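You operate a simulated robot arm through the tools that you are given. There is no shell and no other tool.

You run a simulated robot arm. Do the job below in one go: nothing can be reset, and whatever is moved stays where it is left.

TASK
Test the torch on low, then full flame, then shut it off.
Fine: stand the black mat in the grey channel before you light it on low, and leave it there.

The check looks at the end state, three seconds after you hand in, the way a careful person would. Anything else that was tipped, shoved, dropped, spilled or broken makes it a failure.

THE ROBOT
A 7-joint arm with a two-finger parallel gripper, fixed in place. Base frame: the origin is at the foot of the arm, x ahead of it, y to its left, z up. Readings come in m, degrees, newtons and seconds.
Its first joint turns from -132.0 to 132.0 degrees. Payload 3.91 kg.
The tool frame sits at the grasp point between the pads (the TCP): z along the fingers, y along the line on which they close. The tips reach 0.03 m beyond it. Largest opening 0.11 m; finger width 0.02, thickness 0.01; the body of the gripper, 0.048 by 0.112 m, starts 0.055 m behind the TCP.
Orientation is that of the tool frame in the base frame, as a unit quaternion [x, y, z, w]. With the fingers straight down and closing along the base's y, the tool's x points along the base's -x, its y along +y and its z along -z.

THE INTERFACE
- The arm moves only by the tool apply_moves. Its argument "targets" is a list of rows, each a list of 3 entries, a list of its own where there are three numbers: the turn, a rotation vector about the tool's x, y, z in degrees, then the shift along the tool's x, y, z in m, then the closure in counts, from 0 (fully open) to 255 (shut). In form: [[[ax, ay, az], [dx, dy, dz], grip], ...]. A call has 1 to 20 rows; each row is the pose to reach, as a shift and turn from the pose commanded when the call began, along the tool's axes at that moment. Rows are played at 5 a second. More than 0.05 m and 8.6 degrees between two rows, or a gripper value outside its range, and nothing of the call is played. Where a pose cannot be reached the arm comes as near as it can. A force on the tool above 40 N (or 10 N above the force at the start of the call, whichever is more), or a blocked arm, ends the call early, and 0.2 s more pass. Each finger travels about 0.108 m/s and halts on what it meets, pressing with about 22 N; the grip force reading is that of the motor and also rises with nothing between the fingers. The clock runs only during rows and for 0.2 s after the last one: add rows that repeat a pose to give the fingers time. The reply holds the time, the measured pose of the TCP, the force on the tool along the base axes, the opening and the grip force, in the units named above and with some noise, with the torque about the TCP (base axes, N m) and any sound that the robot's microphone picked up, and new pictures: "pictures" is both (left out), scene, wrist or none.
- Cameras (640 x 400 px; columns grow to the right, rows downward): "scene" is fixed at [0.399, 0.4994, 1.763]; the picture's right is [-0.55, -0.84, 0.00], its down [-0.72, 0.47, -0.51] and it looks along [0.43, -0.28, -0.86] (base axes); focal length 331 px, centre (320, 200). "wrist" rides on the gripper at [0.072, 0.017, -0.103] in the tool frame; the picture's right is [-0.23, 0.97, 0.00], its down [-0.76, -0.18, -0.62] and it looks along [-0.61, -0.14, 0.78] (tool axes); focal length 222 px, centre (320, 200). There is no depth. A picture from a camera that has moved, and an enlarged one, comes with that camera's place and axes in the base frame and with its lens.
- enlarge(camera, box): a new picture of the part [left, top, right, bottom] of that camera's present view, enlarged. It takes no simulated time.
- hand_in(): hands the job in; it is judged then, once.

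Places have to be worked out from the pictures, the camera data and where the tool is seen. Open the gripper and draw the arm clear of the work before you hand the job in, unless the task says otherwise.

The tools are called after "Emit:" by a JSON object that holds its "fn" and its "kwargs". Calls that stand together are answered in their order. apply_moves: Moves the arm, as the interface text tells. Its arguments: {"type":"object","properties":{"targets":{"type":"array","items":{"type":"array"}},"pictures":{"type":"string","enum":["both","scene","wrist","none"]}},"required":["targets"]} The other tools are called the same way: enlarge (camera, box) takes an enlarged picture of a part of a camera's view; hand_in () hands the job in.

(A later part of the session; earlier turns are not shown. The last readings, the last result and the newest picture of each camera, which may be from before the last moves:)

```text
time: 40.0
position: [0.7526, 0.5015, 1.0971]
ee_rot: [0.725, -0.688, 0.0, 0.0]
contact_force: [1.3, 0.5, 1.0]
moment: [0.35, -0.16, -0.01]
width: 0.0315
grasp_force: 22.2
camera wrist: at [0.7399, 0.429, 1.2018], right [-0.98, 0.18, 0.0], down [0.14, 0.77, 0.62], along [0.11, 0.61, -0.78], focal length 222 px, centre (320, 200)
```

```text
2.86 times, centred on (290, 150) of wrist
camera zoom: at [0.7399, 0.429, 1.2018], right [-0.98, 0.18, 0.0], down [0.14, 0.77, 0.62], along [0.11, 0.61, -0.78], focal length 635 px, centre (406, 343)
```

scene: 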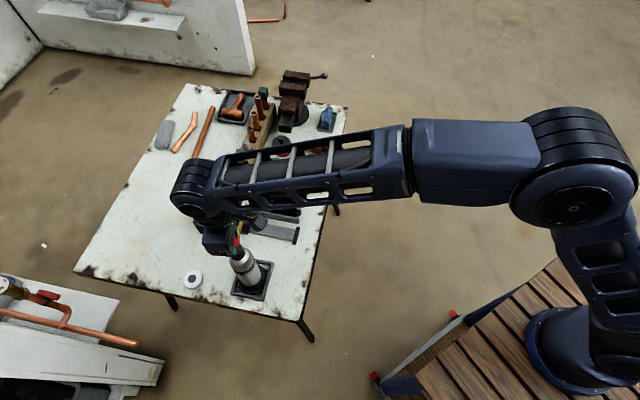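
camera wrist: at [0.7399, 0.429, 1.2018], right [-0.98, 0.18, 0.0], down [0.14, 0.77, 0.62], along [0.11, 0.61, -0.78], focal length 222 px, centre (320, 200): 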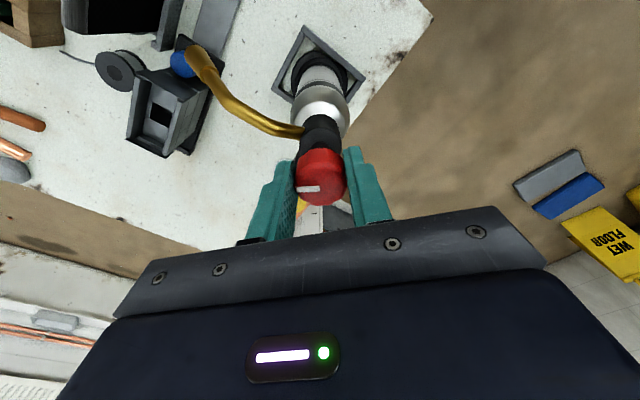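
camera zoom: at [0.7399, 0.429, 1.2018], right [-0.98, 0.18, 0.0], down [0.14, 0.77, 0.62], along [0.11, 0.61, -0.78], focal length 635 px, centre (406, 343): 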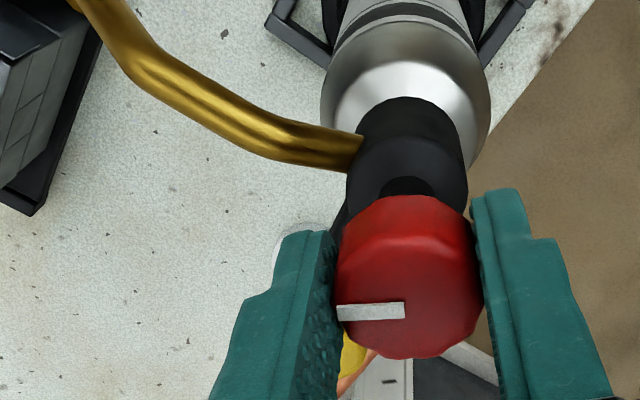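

128° and still no stop, no sound. I keep going; a standard valve should reach its stop or click soon.

Emit:
{"fn": "apply_moves", "kwargs": {"targets": [[[0, 0, -3], [0, 0, 0], 190], [[0, 0, -6], [0, 0, 0], 190], [[0, 0, -9], [0, 0, 0], 190], [[0, 0, -12], [0, 0, 0], 190], [[0, 0, -15], [0, 0, 0], 190], [[0, 0, -18], [0, 0, 0], 190], [[0, 0, -18], [0, 0, 0], 190]], "pictures": "wrist"}}

Emit:
{"fn": "enlarge", "kwargs": {"camera": "wrist", "box": [180, 80, 400, 220]}}

```text
time: 41.6
position: [0.7532, 0.5008, 1.0977]
ee_rot: [0.824, -0.567, 0.0, 0.001]
contact_force: [3.0, 0.9, 6.9]
moment: [-0.11, -0.15, -0.01]
width: 0.0318
grasp_force: 22.1
camera wrist: at [0.7637, 0.4282, 1.2018], right [-0.99, -0.14, 0.0], down [-0.11, 0.77, 0.62], along [-0.09, 0.62, -0.78], focal length 222 px, centre (320, 200)
```

wrist: 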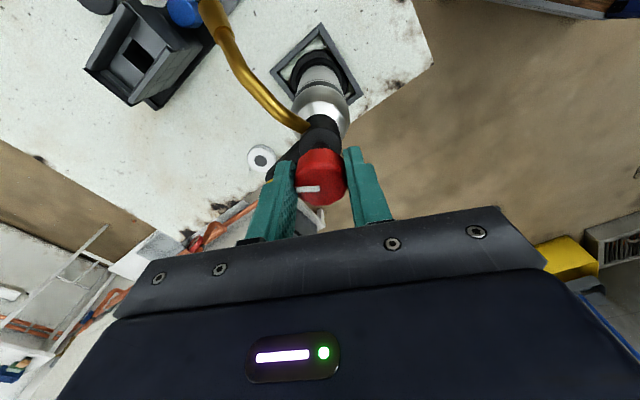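

```text
2.86 times, centred on (290, 150) of wrist
camera zoom: at [0.7637, 0.4282, 1.2018], right [-0.99, -0.14, 0.0], down [-0.11, 0.77, 0.62], along [-0.09, 0.62, -0.78], focal length 635 px, centre (406, 343)
```

zoom: 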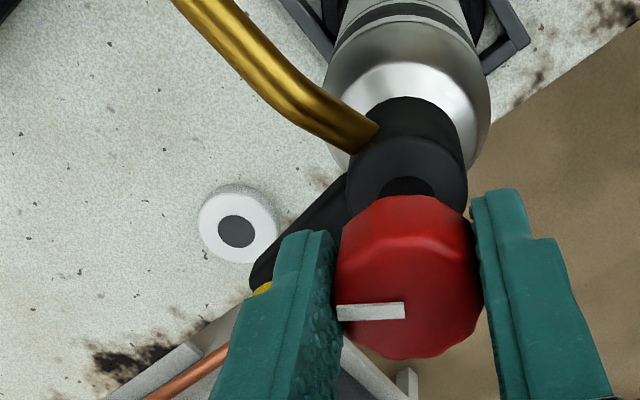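

146° turned with no stop torque, but an upward 7 N shows the torch is being tilted slightly by a few-mm misalignment. I release and rise to let it settle and re-measure.

Emit:
{"fn": "apply_moves", "kwargs": {"targets": [[[0, 0, 0], [0, 0, 0], 165], [[0, 0, 0], [0, 0, 0], 139], [[0, 0, 0], [0, 0, 0], 139], [[0, 0, 0], [0, 0, -0.03], 139], [[0, 0, 0], [0, 0, -0.06], 139], [[0, 0, 0], [0, 0, -0.06], 139]], "pictures": "both"}}

Emit:
{"fn": "enlarge", "kwargs": {"camera": "wrist", "box": [240, 80, 400, 200]}}

Emit:
{"fn": "enlarge", "kwargs": {"camera": "scene", "box": [190, 190, 310, 290]}}

```text
time: 43.0
position: [0.7523, 0.5025, 1.155]
ee_rot: [0.824, -0.567, 0.0, 0.0]
contact_force: [-0.5, -0.2, 0.4]
moment: [0.0, -0.01, -0.02]
width: 0.0501
grasp_force: 0.0
camera wrist: at [0.763, 0.4286, 1.2599], right [-0.99, -0.14, 0.0], down [-0.11, 0.77, 0.62], along [-0.09, 0.62, -0.78], focal length 222 px, centre (320, 200)
```

scene: 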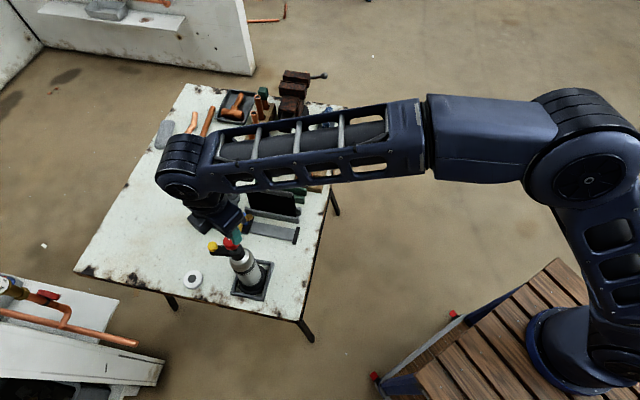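
wrist: 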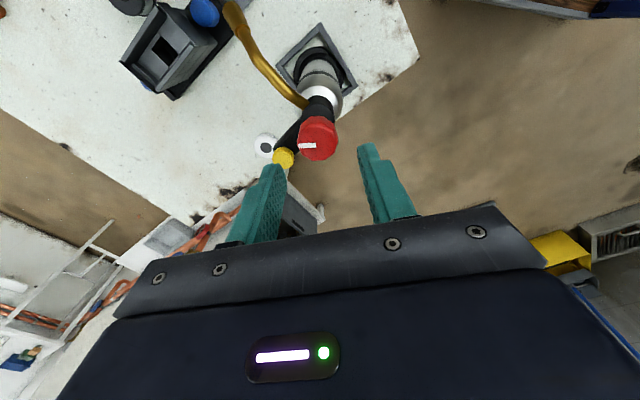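

```text
3.33 times, centred on (320, 140) of wrist
camera zoom: at [0.763, 0.4286, 1.2599], right [-0.99, -0.14, 0.0], down [-0.11, 0.77, 0.62], along [-0.09, 0.62, -0.78], focal length 740 px, centre (320, 400)
```

zoom: 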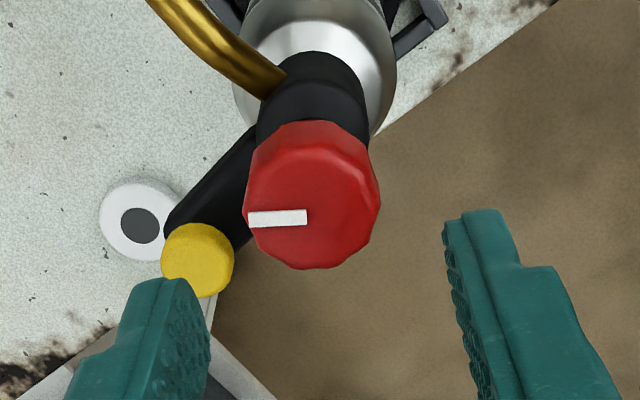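

```text
4.00 times, centred on (250, 240) of scene
camera zoom: at [0.399, 0.4994, 1.763], right [-0.55, -0.84, 0.0], down [-0.72, 0.47, -0.51], along [0.43, -0.28, -0.86], focal length 1323 px, centre (600, 40)
```

zoom: 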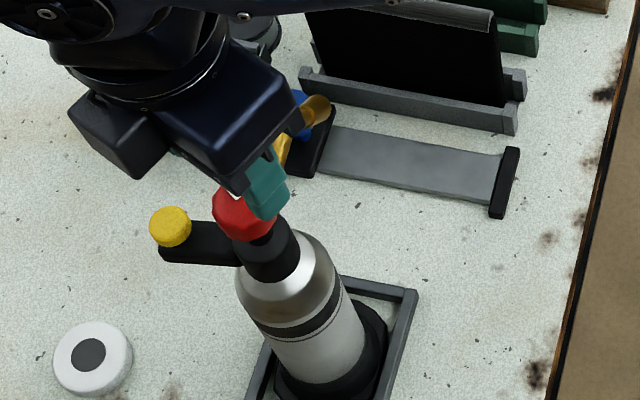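

The torch settled upright; knob centre re-measured ≈ (0.754, 0.501), mark now ~146° from off and no stop or sound found. So it evidently needs the yellow igniter; I'll bring the knob back to a small opening first. Regrip, better centred.

Emit:
{"fn": "apply_moves", "kwargs": {"targets": [[[0, 0, 0], [0.001, -0.0008, 0.0], 139], [[0, 0, 0], [0.001, -0.0008, 0.02], 139], [[0, 0, 0], [0.001, -0.0008, 0.04], 139], [[0, 0, 0], [0.001, -0.0008, 0.058], 139], [[0, 0, 0], [0.001, -0.0008, 0.058], 160], [[0, 0, 0], [0.001, -0.0008, 0.058], 175], [[0, 0, 0], [0.001, -0.0008, 0.058], 190], [[0, 0, 0], [0.001, -0.0008, 0.058], 190]], "pictures": "wrist"}}

Emit:
{"fn": "enlarge", "kwargs": {"camera": "wrist", "box": [180, 80, 400, 220]}}

```text
time: 44.8
position: [0.7526, 0.5016, 1.0994]
ee_rot: [0.824, -0.566, 0.0, 0.0]
contact_force: [0.8, 1.0, 0.7]
moment: [-0.02, -0.06, 0.01]
width: 0.0321
grasp_force: 21.8
camera wrist: at [0.7638, 0.4287, 1.2027], right [-0.99, -0.14, 0.0], down [-0.11, 0.77, 0.62], along [-0.09, 0.62, -0.78], focal length 222 px, centre (320, 200)
```

wrist: 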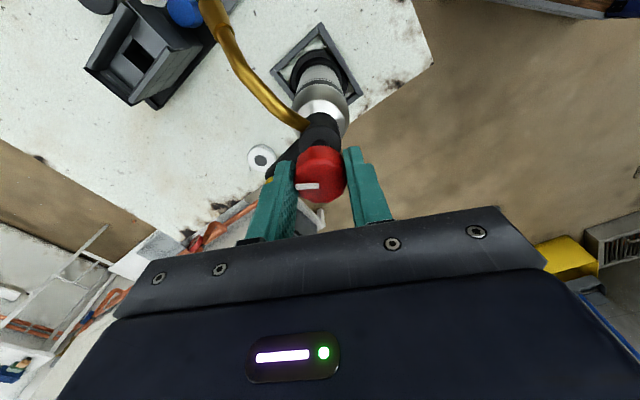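

```text
2.86 times, centred on (290, 150) of wrist
camera zoom: at [0.7638, 0.4287, 1.2027], right [-0.99, -0.14, 0.0], down [-0.11, 0.77, 0.62], along [-0.09, 0.62, -0.78], focal length 635 px, centre (406, 343)
```

zoom: 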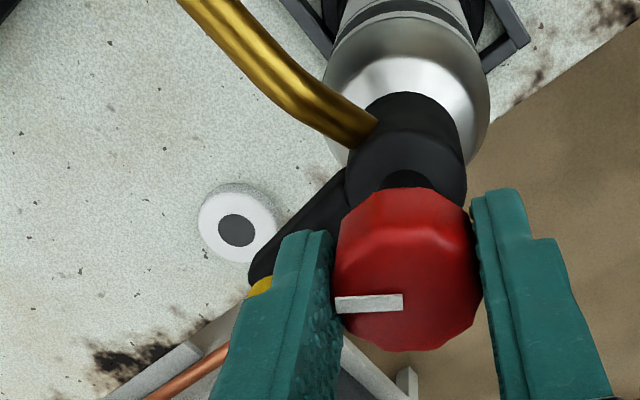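

Well centred now (forces near 1 N). I turn the knob back clockwise in two stages to about 40° from off.

Emit:
{"fn": "apply_moves", "kwargs": {"targets": [[[0, 0, 6], [0, 0, 0], 190], [[0, 0, 12], [0, 0, 0], 190], [[0, 0, 18], [0, 0, 0], 190], [[0, 0, 24], [0, 0, 0], 190], [[0, 0, 30], [0, 0, 0], 190], [[0, 0, 36], [0, 0, 0], 190], [[0, 0, 42], [0, 0, 0], 190], [[0, 0, 48], [0, 0, 0], 190], [[0, 0, 54], [0, 0, 0], 190], [[0, 0, 54], [0, 0, 0], 190]], "pictures": "none"}}

Emit:
{"fn": "apply_moves", "kwargs": {"targets": [[[0, 0, 6], [0, 0, 0], 190], [[0, 0, 12], [0, 0, 0], 190], [[0, 0, 18], [0, 0, 0], 190], [[0, 0, 24], [0, 0, 0], 190], [[0, 0, 30], [0, 0, 0], 190], [[0, 0, 36], [0, 0, 0], 190], [[0, 0, 42], [0, 0, 0], 190], [[0, 0, 48], [0, 0, 0], 190], [[0, 0, 52], [0, 0, 0], 190], [[0, 0, 52], [0, 0, 0], 190]], "pictures": "both"}}

Emit:
{"fn": "enlarge", "kwargs": {"camera": "wrist", "box": [240, 80, 400, 220]}}

```text
time: 47.0
position: [0.755, 0.5009, 1.0977]
ee_rot: [-0.476, 0.879, 0.0, -0.001]
contact_force: [0.6, 0.8, -0.3]
moment: [0.31, -0.1, -0.02]
width: 0.0319
grasp_force: 22.4
```

```text
time: 49.2
position: [0.7547, 0.5007, 1.0987]
ee_rot: [-0.043, 0.999, 0.0, 0.0]
contact_force: [-1.1, 0.4, -0.3]
moment: [0.0, 0.05, -0.02]
width: 0.0317
grasp_force: 22.3
camera wrist: at [0.6812, 0.5119, 1.203], right [0.14, 0.99, 0.0], down [0.77, -0.11, 0.62], along [0.62, -0.09, -0.78], focal length 222 px, centre (320, 200)
```

scene: 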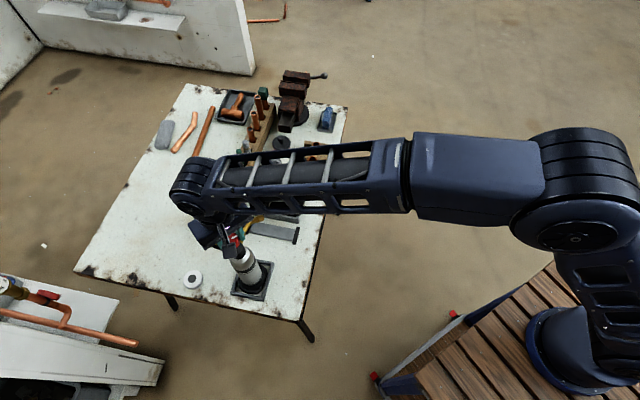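
wrist: 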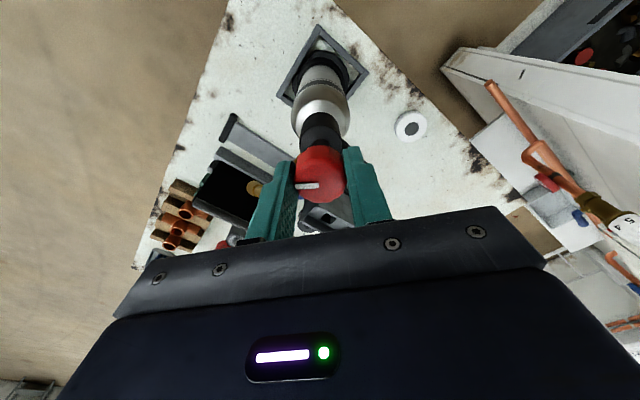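

```text
2.86 times, centred on (320, 150) of wrist
camera zoom: at [0.6812, 0.5119, 1.203], right [0.14, 0.99, 0.0], down [0.77, -0.11, 0.62], along [0.62, -0.09, -0.78], focal length 635 px, centre (320, 343)
```

zoom: 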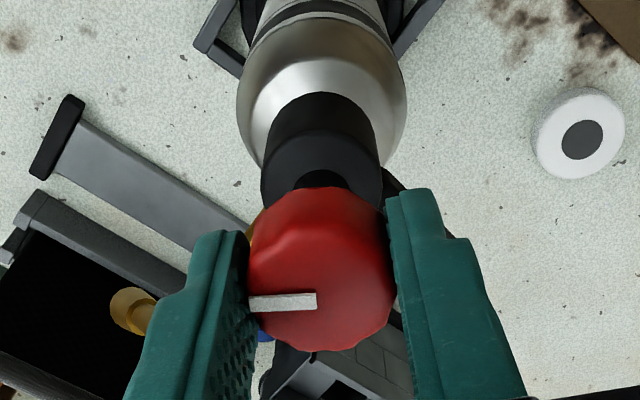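

The knob is back to roughly 35–40° from off. Comparing scene views, the torch body itself seems to have crept a few degrees with the knob, so I release, rise, and check its orientation and the button's place.

Emit:
{"fn": "apply_moves", "kwargs": {"targets": [[[0, 0, 0], [0, 0, 0], 165], [[0, 0, 0], [0, 0, 0], 139], [[0, 0, 0], [0, 0, 0], 139], [[0, 0, 0], [0, 0, -0.03], 139], [[0, 0, 0], [0, 0, -0.06], 139], [[0, 0, 0], [0, 0, -0.09], 139], [[0, 0, 0], [0.03, 0, -0.12], 139], [[0, 0, 0], [0.06, 0, -0.15], 139], [[0, 0, 0], [0.06, 0, -0.15], 139]], "pictures": "both"}}

Emit:
{"fn": "enlarge", "kwargs": {"camera": "wrist", "box": [240, 60, 400, 200]}}

Emit:
{"fn": "enlarge", "kwargs": {"camera": "scene", "box": [170, 190, 330, 290]}}

```text
time: 51.2
position: [0.6942, 0.4977, 1.2487]
ee_rot: [-0.044, 0.999, 0.0, 0.0]
contact_force: [0.3, 0.5, -1.1]
moment: [0.01, -0.04, 0.02]
width: 0.0501
grasp_force: 0.1
camera wrist: at [0.62, 0.508, 1.3522], right [0.14, 0.99, 0.0], down [0.77, -0.11, 0.62], along [0.62, -0.09, -0.78], focal length 222 px, centre (320, 200)
```

scene: 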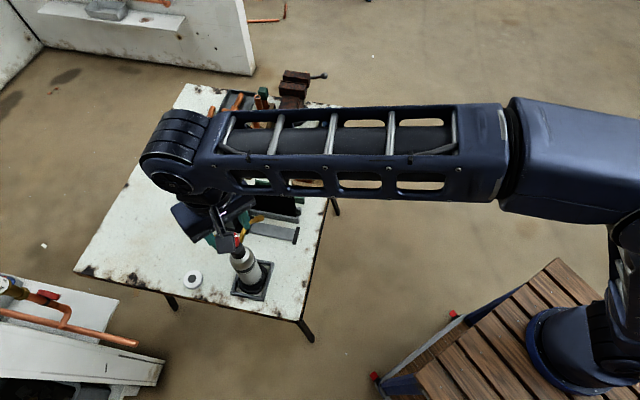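
wrist: 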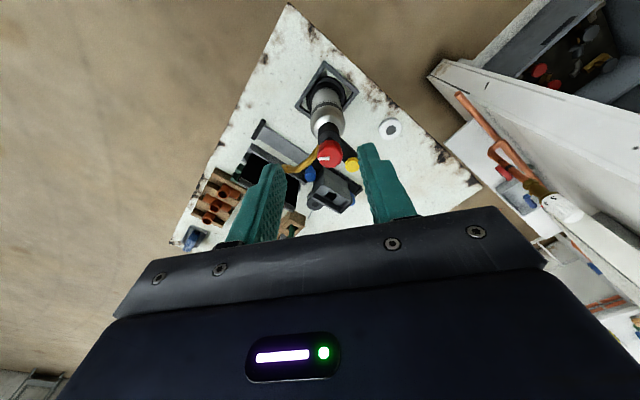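

```text
2.86 times, centred on (320, 130) of wrist
camera zoom: at [0.62, 0.508, 1.3522], right [0.14, 0.99, 0.0], down [0.77, -0.11, 0.62], along [0.62, -0.09, -0.78], focal length 635 px, centre (320, 400)
```

zoom: 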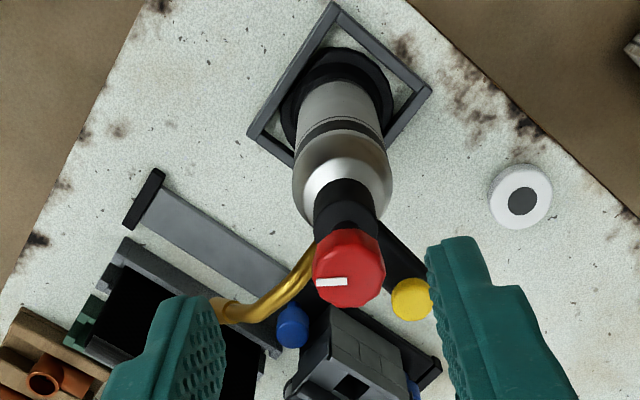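

```text
4.00 times, centred on (250, 240) of scene
camera zoom: at [0.399, 0.4994, 1.763], right [-0.55, -0.84, 0.0], down [-0.72, 0.47, -0.51], along [0.43, -0.28, -0.86], focal length 1323 px, centre (600, 40)
```

zoom: 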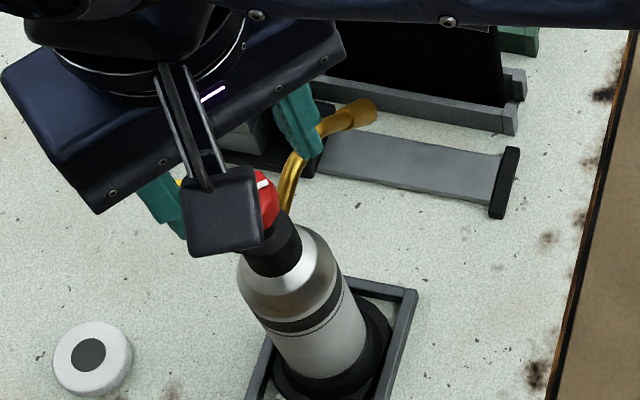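

The torch body has crept about -9° from where it started (I can take that out later when closing the valve), so relative to the body the knob is ~50° open. Button now ≈ (0.794, 0.532, 1.057). I close the fingers and go above it to press it.

Emit:
{"fn": "apply_moves", "kwargs": {"targets": [[[0, 0, 0], [-0.034, 0.0085, 0], 200], [[0, 0, 0], [-0.068, 0.017, 0], 255], [[0, 0, 0], [-0.1026, 0.0255, 0], 255], [[0, 0, 0], [-0.1026, 0.0255, 0.04], 255], [[0, 0, 0], [-0.1026, 0.0255, 0.08], 255], [[0, 0, 0], [-0.1026, 0.0255, 0.115], 255], [[0, 0, 0], [-0.1026, 0.0255, 0.115], 255]], "pictures": "both"}}

Emit:
{"fn": "enlarge", "kwargs": {"camera": "wrist", "box": [240, 90, 400, 220]}}

Emit:
{"fn": "enlarge", "kwargs": {"camera": "scene", "box": [170, 190, 330, 290]}}

```text
time: 52.8
position: [0.797, 0.5265, 1.1361]
ee_rot: [-0.044, 0.999, 0.0, 0.0]
contact_force: [0.2, 0.4, 0.1]
moment: [0.01, 0.0, -0.02]
width: 0.0004
grasp_force: 22.3
camera wrist: at [0.723, 0.538, 1.2396], right [0.14, 0.99, 0.0], down [0.77, -0.11, 0.62], along [0.62, -0.09, -0.78], focal length 222 px, centre (320, 200)
```

scene: 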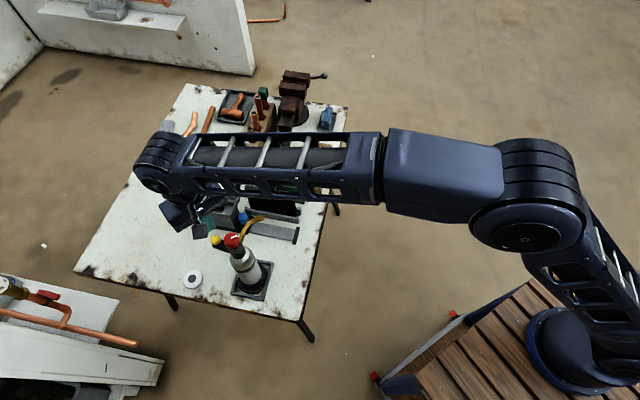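
wrist: 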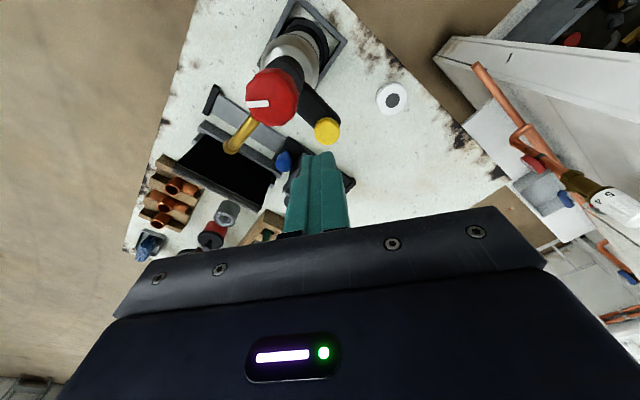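

```text
3.08 times, centred on (320, 155) of wrist
camera zoom: at [0.723, 0.538, 1.2396], right [0.14, 0.99, 0.0], down [0.77, -0.11, 0.62], along [0.62, -0.09, -0.78], focal length 684 px, centre (320, 338)
```

zoom: 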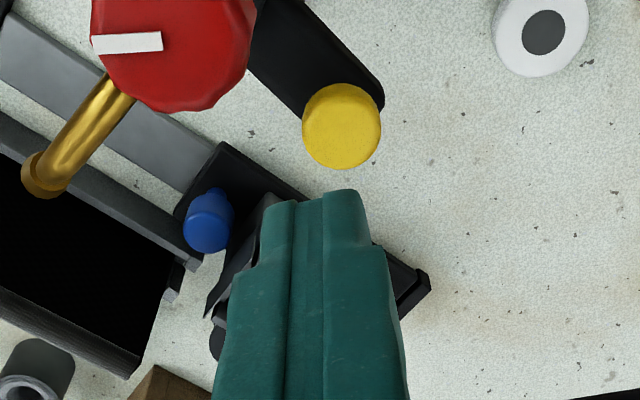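

```text
4.00 times, centred on (250, 240) of scene
camera zoom: at [0.399, 0.4994, 1.763], right [-0.55, -0.84, 0.0], down [-0.72, 0.47, -0.51], along [0.43, -0.28, -0.86], focal length 1323 px, centre (600, 40)
```

zoom: 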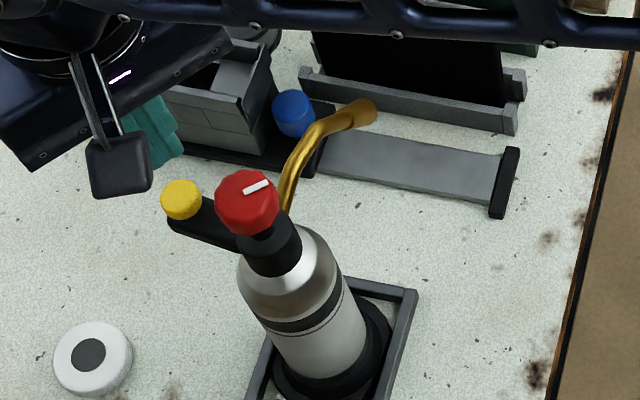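

Clear view: the button's top centre is about (0.797, 0.532, 1.057), some 6 mm along +tool-y from my TCP axis. I shift over it and descend to just above it.

Emit:
{"fn": "apply_moves", "kwargs": {"targets": [[[0, 0, 0], [0, 0.006, 0], 255], [[0, 0, 0], [0, 0.006, 0.02], 255], [[0, 0, 0], [0, 0.006, 0.035], 255], [[0, 0, 0], [0, 0.006, 0.042], 255], [[0, 0, 0], [0, 0.006, 0.042], 255]], "pictures": "both"}}

Emit:
{"fn": "enlarge", "kwargs": {"camera": "wrist", "box": [240, 90, 400, 220]}}

Emit:
{"fn": "enlarge", "kwargs": {"camera": "scene", "box": [190, 210, 270, 260]}}

```text
time: 54.0
position: [0.7946, 0.5343, 1.0926]
ee_rot: [-0.044, 0.999, 0.0, 0.0]
contact_force: [0.0, 0.2, -0.6]
moment: [-0.02, -0.03, -0.03]
width: 0.0
grasp_force: 22.2
camera wrist: at [0.7208, 0.546, 1.1968], right [0.14, 0.99, 0.0], down [0.77, -0.11, 0.62], along [0.62, -0.09, -0.78], focal length 222 px, centre (320, 200)
```

scene: 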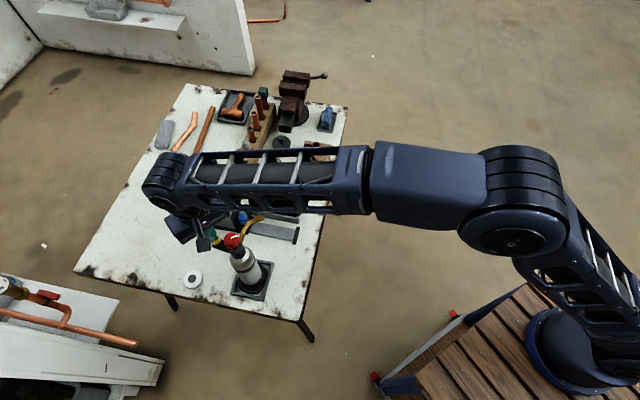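
wrist: 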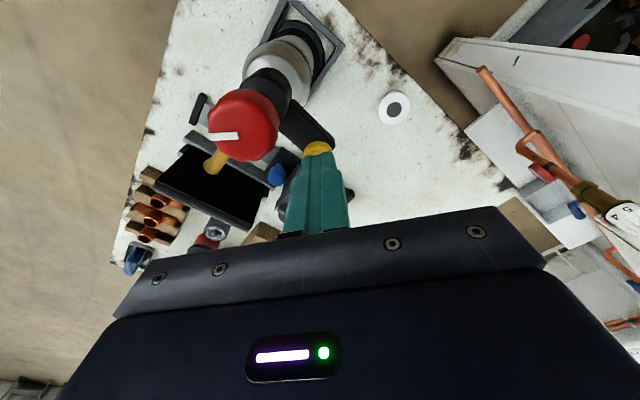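

```text
3.08 times, centred on (320, 155) of wrist
camera zoom: at [0.7208, 0.546, 1.1968], right [0.14, 0.99, 0.0], down [0.77, -0.11, 0.62], along [0.62, -0.09, -0.78], focal length 684 px, centre (320, 338)
```

zoom: 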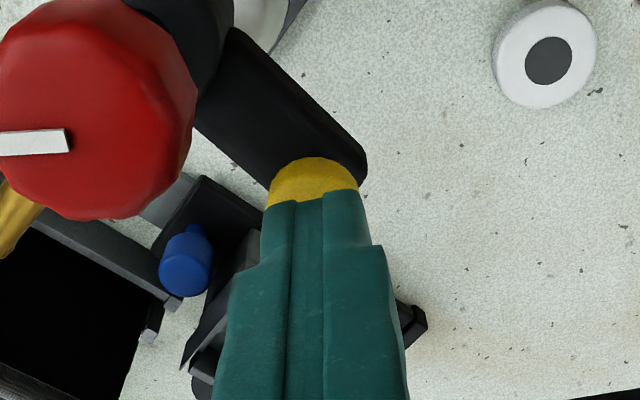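

```text
8.00 times, centred on (230, 235) of scene
camera zoom: at [0.399, 0.4994, 1.763], right [-0.55, -0.84, 0.0], down [-0.72, 0.47, -0.51], along [0.43, -0.28, -0.86], focal length 2647 px, centre (1040, -80)
```

zoom: 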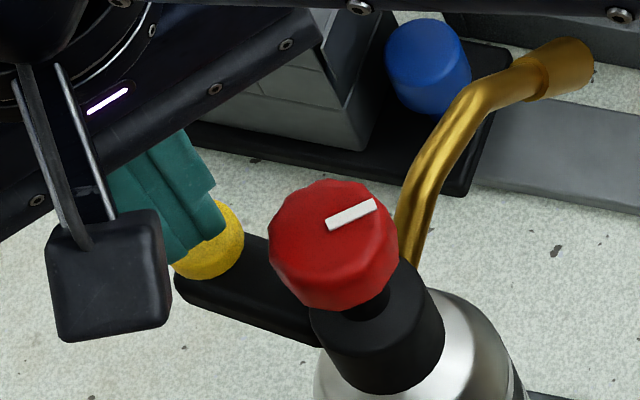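

The closed fingertips sit right over the button, about 5 mm above. I press down in 2 mm steps, watching force and sound.

Emit:
{"fn": "apply_moves", "kwargs": {"targets": [[[0, 0, 0], [0, 0, 0.002], 255], [[0, 0, 0], [0, 0, 0.004], 255], [[0, 0, 0], [0, 0, 0.006], 255], [[0, 0, 0], [0, 0, 0.006], 255]], "pictures": "none"}}

```text
time: 55.0
position: [0.7932, 0.5362, 1.0854]
ee_rot: [-0.043, 0.999, 0.001, -0.001]
contact_force: [0.1, 0.6, 0.6]
moment: [-0.02, 0.02, -0.01]
width: 0.0001
grasp_force: 22.1
```

Not yet in contact (force at noise level). I press a few millimetres more.

Emit:
{"fn": "apply_moves", "kwargs": {"targets": [[[0, 0, 0], [0, 0, 0.0015], 255], [[0, 0, 0], [0, 0, 0.003], 255], [[0, 0, 0], [0, 0, 0.004], 255], [[0, 0, 0], [0, 0, 0.004], 255]], "pictures": "both"}}

Emit:
{"fn": "enlarge", "kwargs": {"camera": "scene", "box": [190, 190, 290, 260]}}

```text
time: 56.0
position: [0.7936, 0.5355, 1.0813]
ee_rot: [-0.043, 0.999, 0.0, -0.001]
contact_force: [0.8, -1.0, -0.2]
moment: [0.02, -0.03, 0.01]
width: 0.0001
grasp_force: 21.9
camera wrist: at [0.7201, 0.5462, 1.186], right [0.14, 0.99, 0.0], down [0.77, -0.11, 0.62], along [0.62, -0.09, -0.78], focal length 222 px, centre (320, 200)
```

scene: 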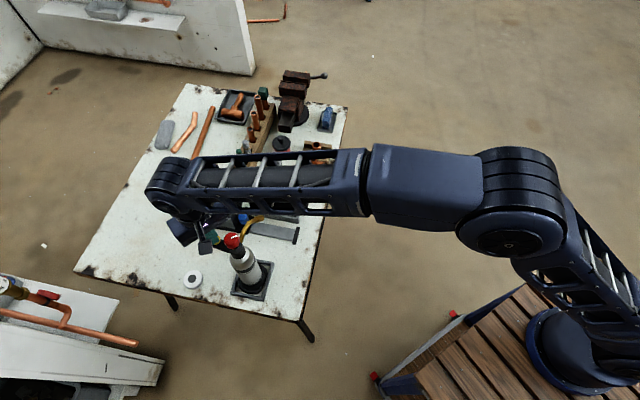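
wrist: 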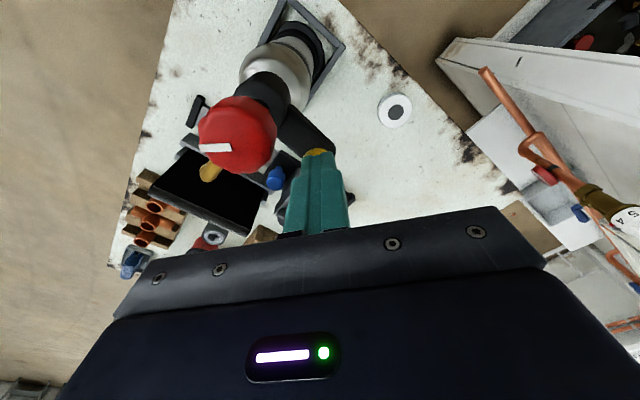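

```text
5.71 times, centred on (240, 225) of scene
camera zoom: at [0.399, 0.4994, 1.763], right [-0.55, -0.84, 0.0], down [-0.72, 0.47, -0.51], along [0.43, -0.28, -0.86], focal length 1890 px, centre (777, 57)
```

zoom: 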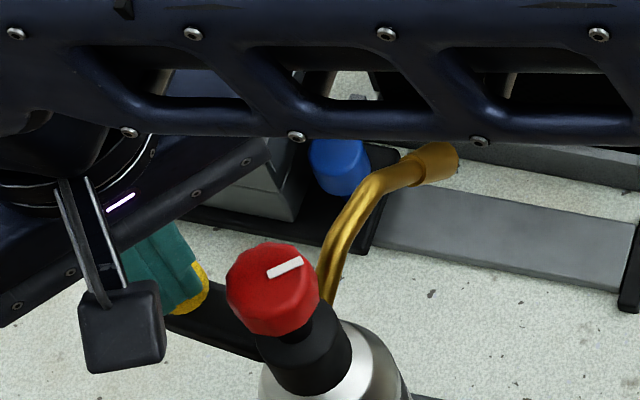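

Still no contact at tip z≈1.051; the button top must be lower. I continue pressing down in small steps.

Emit:
{"fn": "apply_moves", "kwargs": {"targets": [[[0, 0, 0], [0, 0, 0.0015], 255], [[0, 0, 0], [0, 0, 0.003], 255], [[0, 0, 0], [0, 0, 0.0045], 255], [[0, 0, 0], [0, 0, 0.0045], 255]], "pictures": "both"}}

Emit:
{"fn": "enlarge", "kwargs": {"camera": "scene", "box": [190, 190, 290, 260]}}

Emit:
{"fn": "enlarge", "kwargs": {"camera": "wrist", "box": [240, 90, 400, 220]}}

```text
time: 57.0
position: [0.7935, 0.5361, 1.0774]
ee_rot: [-0.043, 0.999, 0.0, 0.0]
contact_force: [-0.3, -0.9, 1.1]
moment: [-0.05, -0.02, -0.03]
width: 0.0001
grasp_force: 22.0
heard: click
camera wrist: at [0.7202, 0.5468, 1.1821], right [0.14, 0.99, 0.0], down [0.77, -0.11, 0.62], along [0.62, -0.09, -0.78], focal length 222 px, centre (320, 200)
```

scene: 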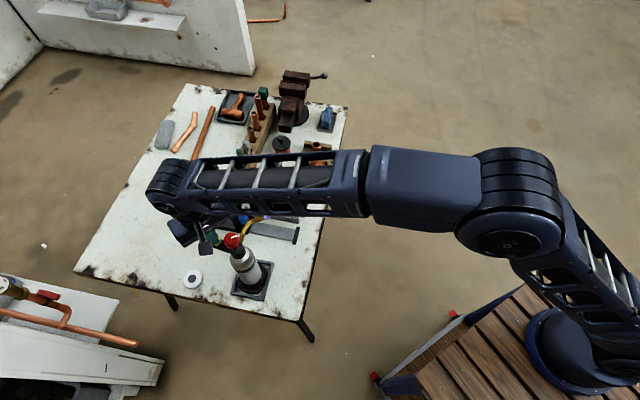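
wrist: 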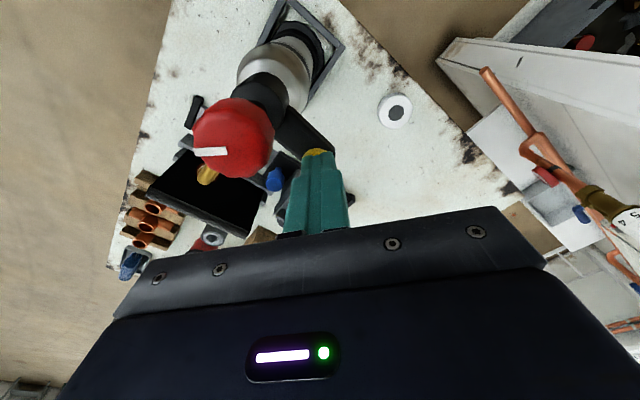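

```text
5.71 times, centred on (240, 225) of scene
camera zoom: at [0.399, 0.4994, 1.763], right [-0.55, -0.84, 0.0], down [-0.72, 0.47, -0.51], along [0.43, -0.28, -0.86], focal length 1890 px, centre (777, 57)
```

zoom: 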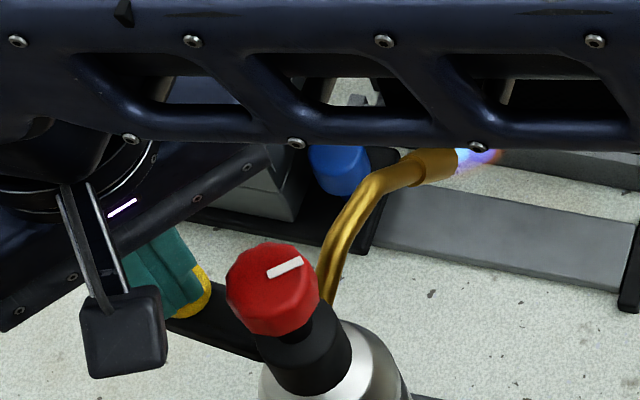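

```text
3.08 times, centred on (320, 155) of wrist
camera zoom: at [0.7202, 0.5468, 1.1821], right [0.14, 0.99, 0.0], down [0.77, -0.11, 0.62], along [0.62, -0.09, -0.78], focal length 684 px, centre (320, 338)
```

zoom: 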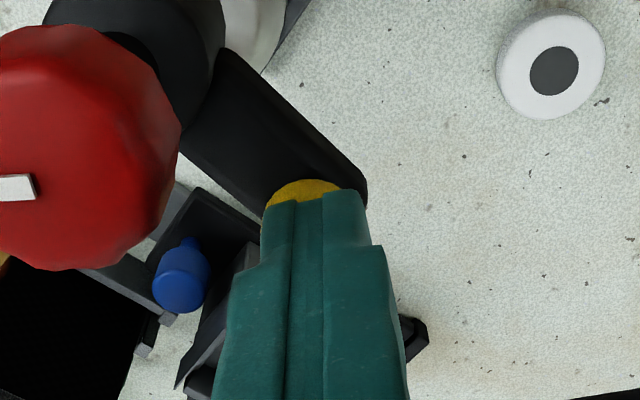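

A click, and a small blue flame is now burning at the nozzle – lit on a low setting, with the mat in place. I lift off the button and check that the flame holds.

Emit:
{"fn": "apply_moves", "kwargs": {"targets": [[[0, 0, 0], [0, 0, -0.01], 255], [[0, 0, 0], [0, 0, -0.04], 255], [[0, 0, 0], [0, 0, -0.08], 255], [[0, 0, 0], [0, 0, -0.1], 255], [[0, 0, 0], [0, 0, -0.1], 255]], "pictures": "both"}}

Emit:
{"fn": "enlarge", "kwargs": {"camera": "scene", "box": [190, 190, 310, 290]}}

Emit:
{"fn": "enlarge", "kwargs": {"camera": "wrist", "box": [200, 60, 400, 220]}}

```text
time: 58.2
position: [0.7957, 0.5347, 1.1764]
ee_rot: [-0.043, 0.999, 0.0, 0.001]
contact_force: [0.1, 0.5, 0.5]
moment: [-0.02, -0.01, 0.02]
width: 0.0
grasp_force: 22.3
camera wrist: at [0.721, 0.5457, 1.2817], right [0.14, 0.99, 0.0], down [0.77, -0.11, 0.62], along [0.62, -0.09, -0.78], focal length 222 px, centre (320, 200)
```

scene: 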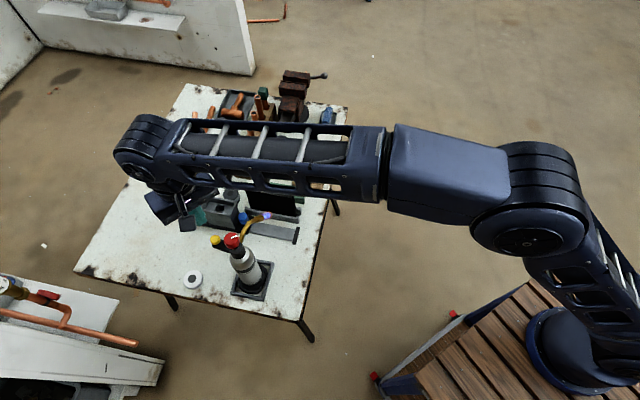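
wrist: 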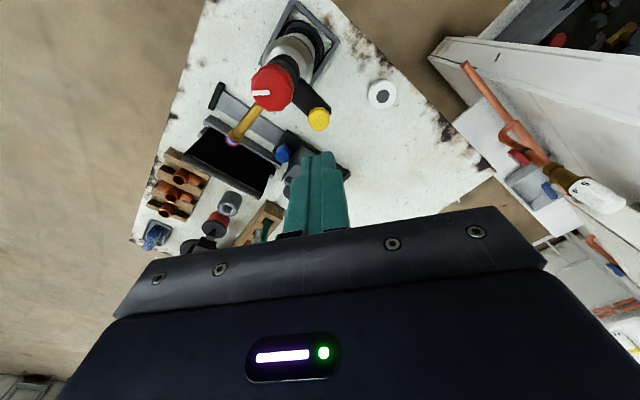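

```text
4.00 times, centred on (250, 240) of scene
camera zoom: at [0.399, 0.4994, 1.763], right [-0.55, -0.84, 0.0], down [-0.72, 0.47, -0.51], along [0.43, -0.28, -0.86], focal length 1323 px, centre (600, 40)
```

zoom: 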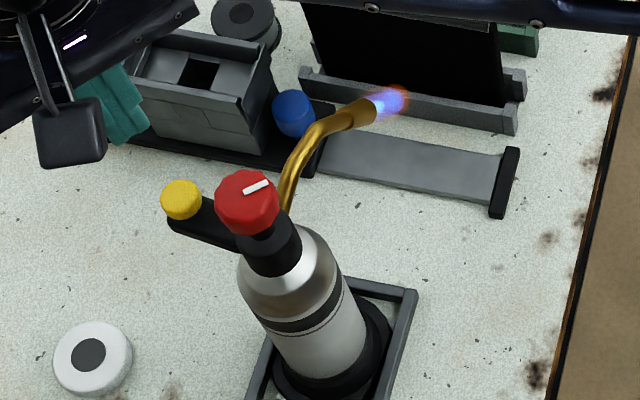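

```text
2.50 times, centred on (300, 140) of wrist
camera zoom: at [0.721, 0.5457, 1.2817], right [0.14, 0.99, 0.0], down [0.77, -0.11, 0.62], along [0.62, -0.09, -0.78], focal length 555 px, centre (370, 350)
```

zoom: 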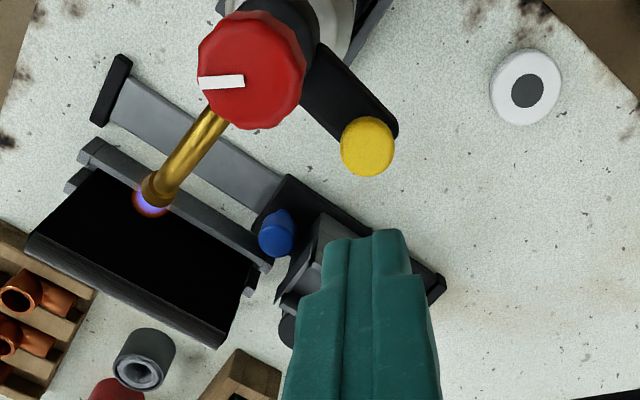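

The low flame holds steadily, aimed at the mat. Next I go back over the knob with the gripper turned to about -30° yaw, giving plenty of counter-clockwise travel to reach full.

Emit:
{"fn": "apply_moves", "kwargs": {"targets": [[[0, 0, 7], [0.009, -0.006, 0], 200], [[0, 0, 14], [0.018, -0.012, 0], 139], [[0, 0, 21], [0.027, -0.018, 0], 139], [[0, 0, 28], [0.036, -0.024, 0], 139], [[0, 0, 35], [0.0439, -0.0297, 0], 139], [[0, 0, 35], [0.0439, -0.0297, 0.01], 139], [[0, 0, 35], [0.0439, -0.0297, 0.01], 139]], "pictures": "both"}}

Emit:
{"fn": "enlarge", "kwargs": {"camera": "wrist", "box": [240, 80, 400, 200]}}

Emit:
{"fn": "enlarge", "kwargs": {"camera": "scene", "box": [190, 190, 310, 290]}}

```text
time: 59.8
position: [0.7521, 0.5042, 1.167]
ee_rot: [0.259, 0.966, 0.0, 0.001]
contact_force: [0.9, 1.0, -0.4]
moment: [0.0, 0.01, 0.02]
width: 0.0501
grasp_force: 0.1
camera wrist: at [0.6985, 0.5542, 1.2718], right [0.68, 0.73, 0.0], down [0.57, -0.53, 0.62], along [0.45, -0.43, -0.78], focal length 222 px, centre (320, 200)
```

scene: 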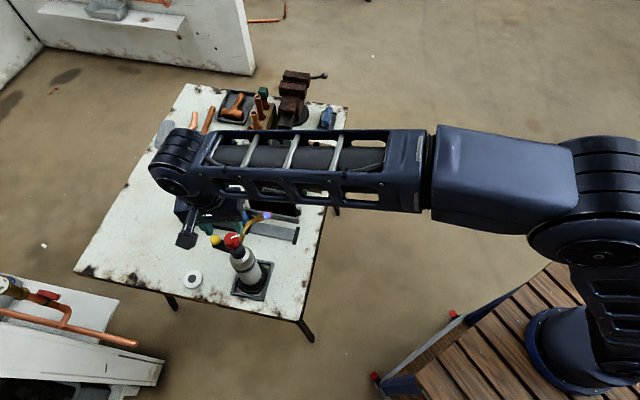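
wrist: 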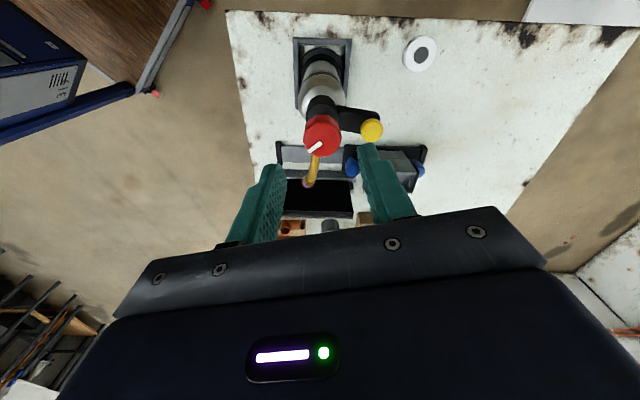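

```text
3.33 times, centred on (320, 140) of wrist
camera zoom: at [0.6985, 0.5542, 1.2718], right [0.68, 0.73, 0.0], down [0.57, -0.53, 0.62], along [0.45, -0.43, -0.78], focal length 740 px, centre (320, 400)
```

zoom: 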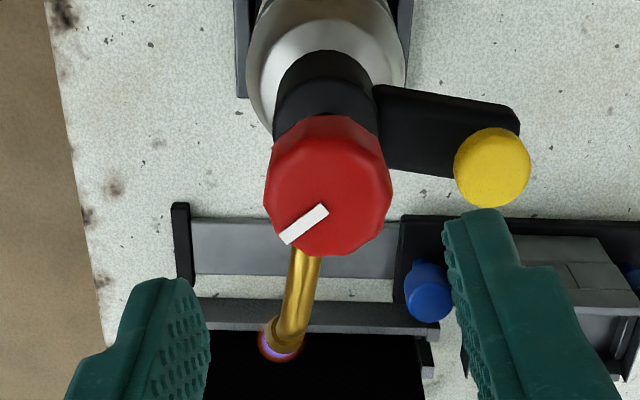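

```text
4.00 times, centred on (250, 240) of scene
camera zoom: at [0.399, 0.4994, 1.763], right [-0.55, -0.84, 0.0], down [-0.72, 0.47, -0.51], along [0.43, -0.28, -0.86], focal length 1323 px, centre (600, 40)
```

zoom: 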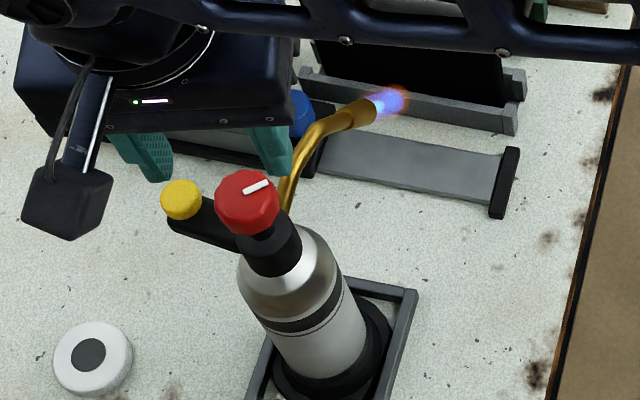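

The flame still burns low. The knob is about 2 mm off in tool -x and ~1 mm in +y; I correct, descend and grip the knob.

Emit:
{"fn": "apply_moves", "kwargs": {"targets": [[[0, 0, 0], [-0.002, 0.0008, 0.0], 139], [[0, 0, 0], [-0.002, 0.0008, 0.025], 139], [[0, 0, 0], [-0.002, 0.0008, 0.05], 139], [[0, 0, 0], [-0.002, 0.0008, 0.069], 139], [[0, 0, 0], [-0.002, 0.0008, 0.069], 139]], "pictures": "wrist"}}

Emit:
{"fn": "enlarge", "kwargs": {"camera": "wrist", "box": [240, 100, 400, 220]}}

```text
time: 61.0
position: [0.7568, 0.5049, 1.098]
ee_rot: [0.26, 0.966, 0.0, 0.0]
contact_force: [-0.3, 0.5, 0.4]
moment: [0.02, 0.01, -0.02]
width: 0.0502
grasp_force: 0.1
camera wrist: at [0.7015, 0.5557, 1.2026], right [0.68, 0.73, 0.0], down [0.57, -0.53, 0.62], along [0.46, -0.43, -0.78], focal length 222 px, centre (320, 200)
```

wrist: 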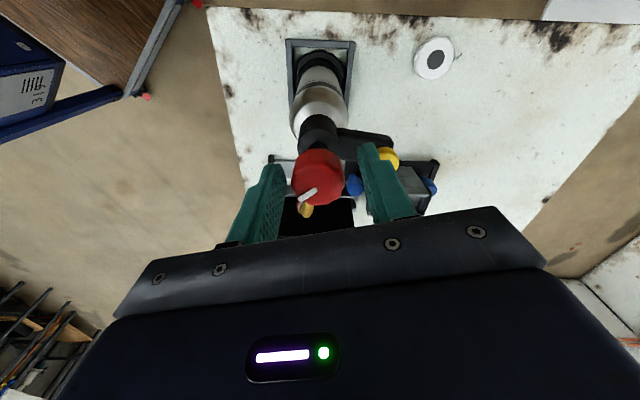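

```text
3.33 times, centred on (320, 160) of wrist
camera zoom: at [0.7015, 0.5557, 1.2026], right [0.68, 0.73, 0.0], down [0.57, -0.53, 0.62], along [0.46, -0.43, -0.78], focal length 740 px, centre (320, 333)
```

zoom: 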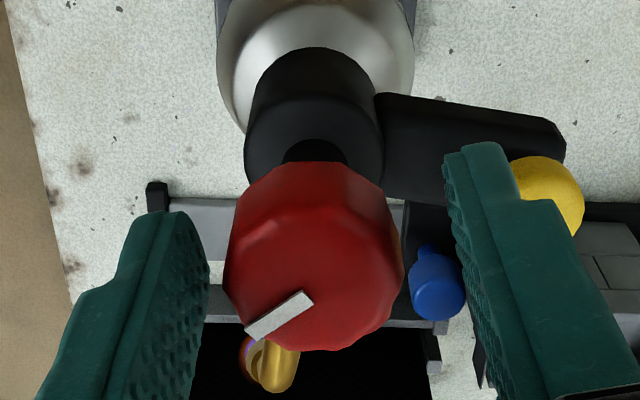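

The knob is now about 1.5 mm toward -tool-y and centred fore-and-aft. I make that small shift and close on it.

Emit:
{"fn": "apply_moves", "kwargs": {"targets": [[[0, 0, 0], [0.0003, -0.0014, 0], 139], [[0, 0, 0], [0.0003, -0.0014, 0], 160], [[0, 0, 0], [0.0003, -0.0014, 0], 175], [[0, 0, 0], [0.0003, -0.0014, 0], 190], [[0, 0, 0], [0.0003, -0.0014, 0], 190]], "pictures": "both"}}

Emit:
{"fn": "enlarge", "kwargs": {"camera": "wrist", "box": [240, 100, 400, 220]}}

Emit:
{"fn": "enlarge", "kwargs": {"camera": "scene", "box": [190, 190, 310, 290]}}

```text
time: 62.2
position: [0.7543, 0.5028, 1.0983]
ee_rot: [0.259, 0.966, 0.0, -0.001]
contact_force: [-0.3, -1.5, 0.1]
moment: [-0.05, -0.01, -0.03]
width: 0.0319
grasp_force: 22.2
camera wrist: at [0.7005, 0.5544, 1.2027], right [0.68, 0.73, 0.0], down [0.57, -0.53, 0.62], along [0.45, -0.43, -0.78], focal length 222 px, centre (320, 200)
```

scene: 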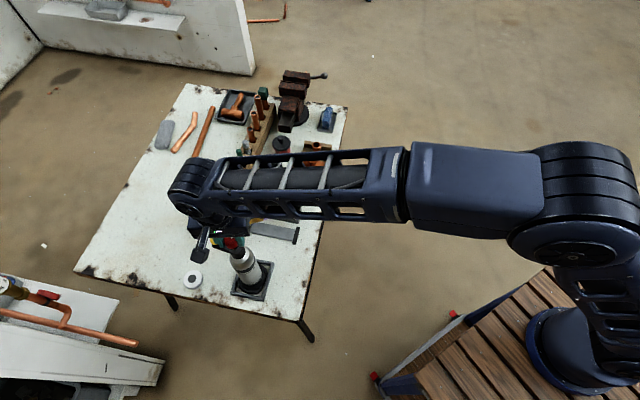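
wrist: 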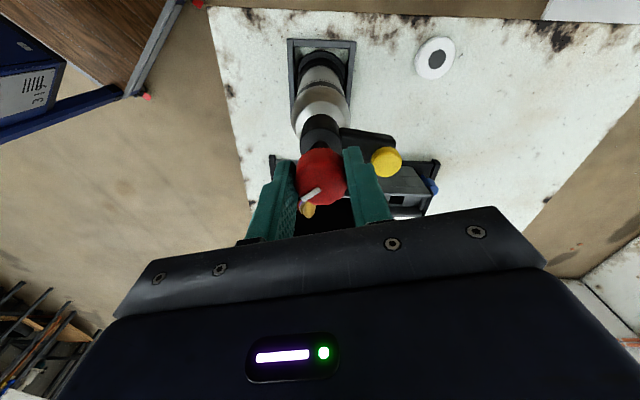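

```text
3.33 times, centred on (320, 160) of wrist
camera zoom: at [0.7005, 0.5544, 1.2027], right [0.68, 0.73, 0.0], down [0.57, -0.53, 0.62], along [0.45, -0.43, -0.78], focal length 740 px, centre (320, 333)
```

zoom: 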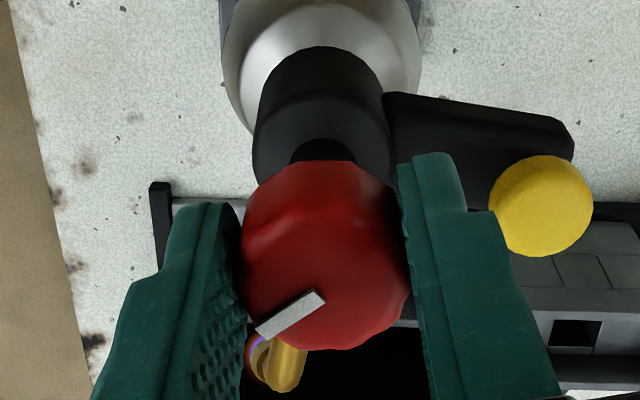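

```text
4.00 times, centred on (250, 240) of scene
camera zoom: at [0.399, 0.4994, 1.763], right [-0.55, -0.84, 0.0], down [-0.72, 0.47, -0.51], along [0.43, -0.28, -0.86], focal length 1323 px, centre (600, 40)
```

zoom: 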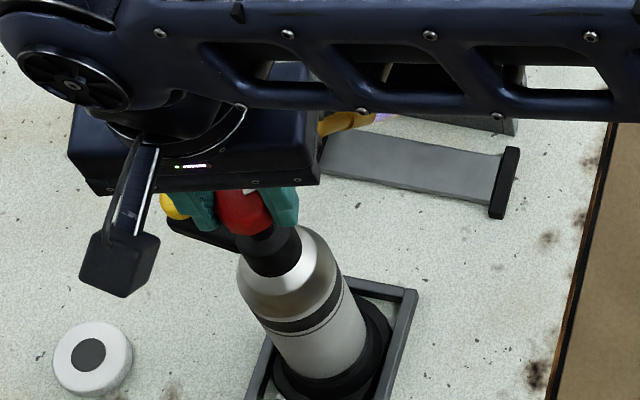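

Gripped cleanly and the low flame is still burning. I now open the valve counter-clockwise, 48° first, watching the flame grow.

Emit:
{"fn": "apply_moves", "kwargs": {"targets": [[[0, 0, -6], [0, 0, 0], 190], [[0, 0, -12], [0, 0, 0], 190], [[0, 0, -18], [0, 0, 0], 190], [[0, 0, -24], [0, 0, 0], 190], [[0, 0, -30], [0, 0, 0], 190], [[0, 0, -36], [0, 0, 0], 190], [[0, 0, -42], [0, 0, 0], 190], [[0, 0, -48], [0, 0, 0], 190], [[0, 0, -48], [0, 0, 0], 190]], "pictures": "both"}}

Emit:
{"fn": "enlarge", "kwargs": {"camera": "wrist", "box": [180, 80, 400, 220]}}

Emit:
{"fn": "enlarge", "kwargs": {"camera": "scene", "box": [190, 190, 310, 290]}}

```text
time: 64.2
position: [0.7536, 0.5012, 1.0985]
ee_rot: [-0.157, 0.988, 0.0, 0.001]
contact_force: [1.4, 0.1, -0.3]
moment: [-0.07, -0.01, 0.01]
width: 0.032
grasp_force: 22.3
camera wrist: at [0.6794, 0.495, 1.2028], right [-0.09, 1.0, 0.0], down [0.78, 0.07, 0.62], along [0.62, 0.05, -0.78], focal length 222 px, centre (320, 200)
```

scene: 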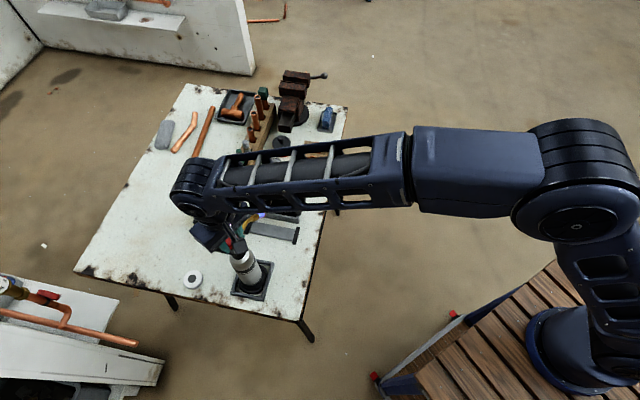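
wrist: 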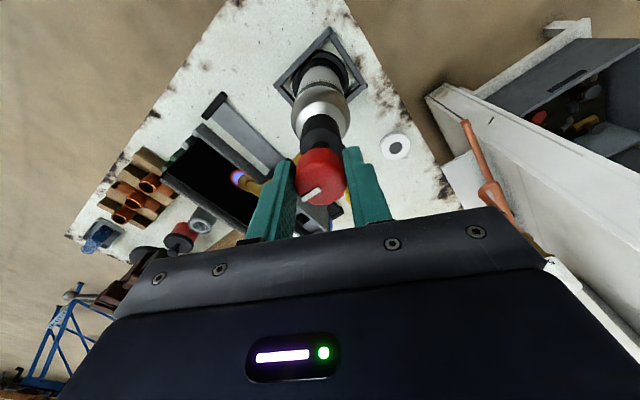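

```text
2.86 times, centred on (290, 150) of wrist
camera zoom: at [0.6794, 0.495, 1.2028], right [-0.09, 1.0, 0.0], down [0.78, 0.07, 0.62], along [0.62, 0.05, -0.78], focal length 635 px, centre (406, 343)
```

zoom: 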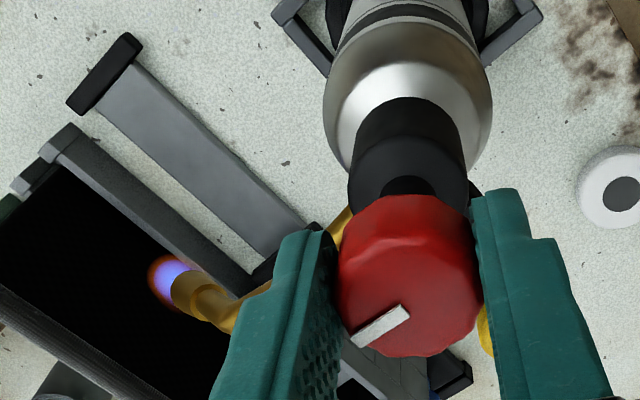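

```text
4.00 times, centred on (250, 240) of scene
camera zoom: at [0.399, 0.4994, 1.763], right [-0.55, -0.84, 0.0], down [-0.72, 0.47, -0.51], along [0.43, -0.28, -0.86], focal length 1323 px, centre (600, 40)
```

zoom: 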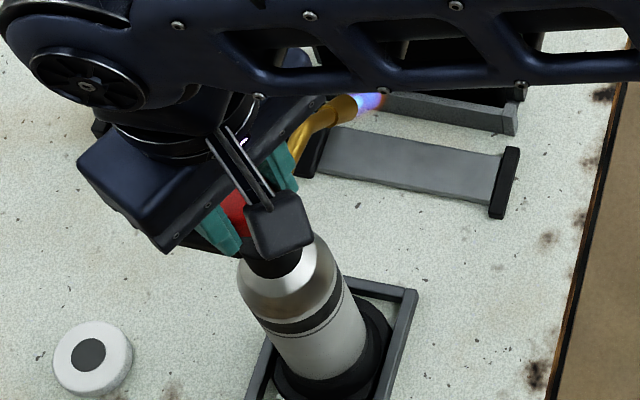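

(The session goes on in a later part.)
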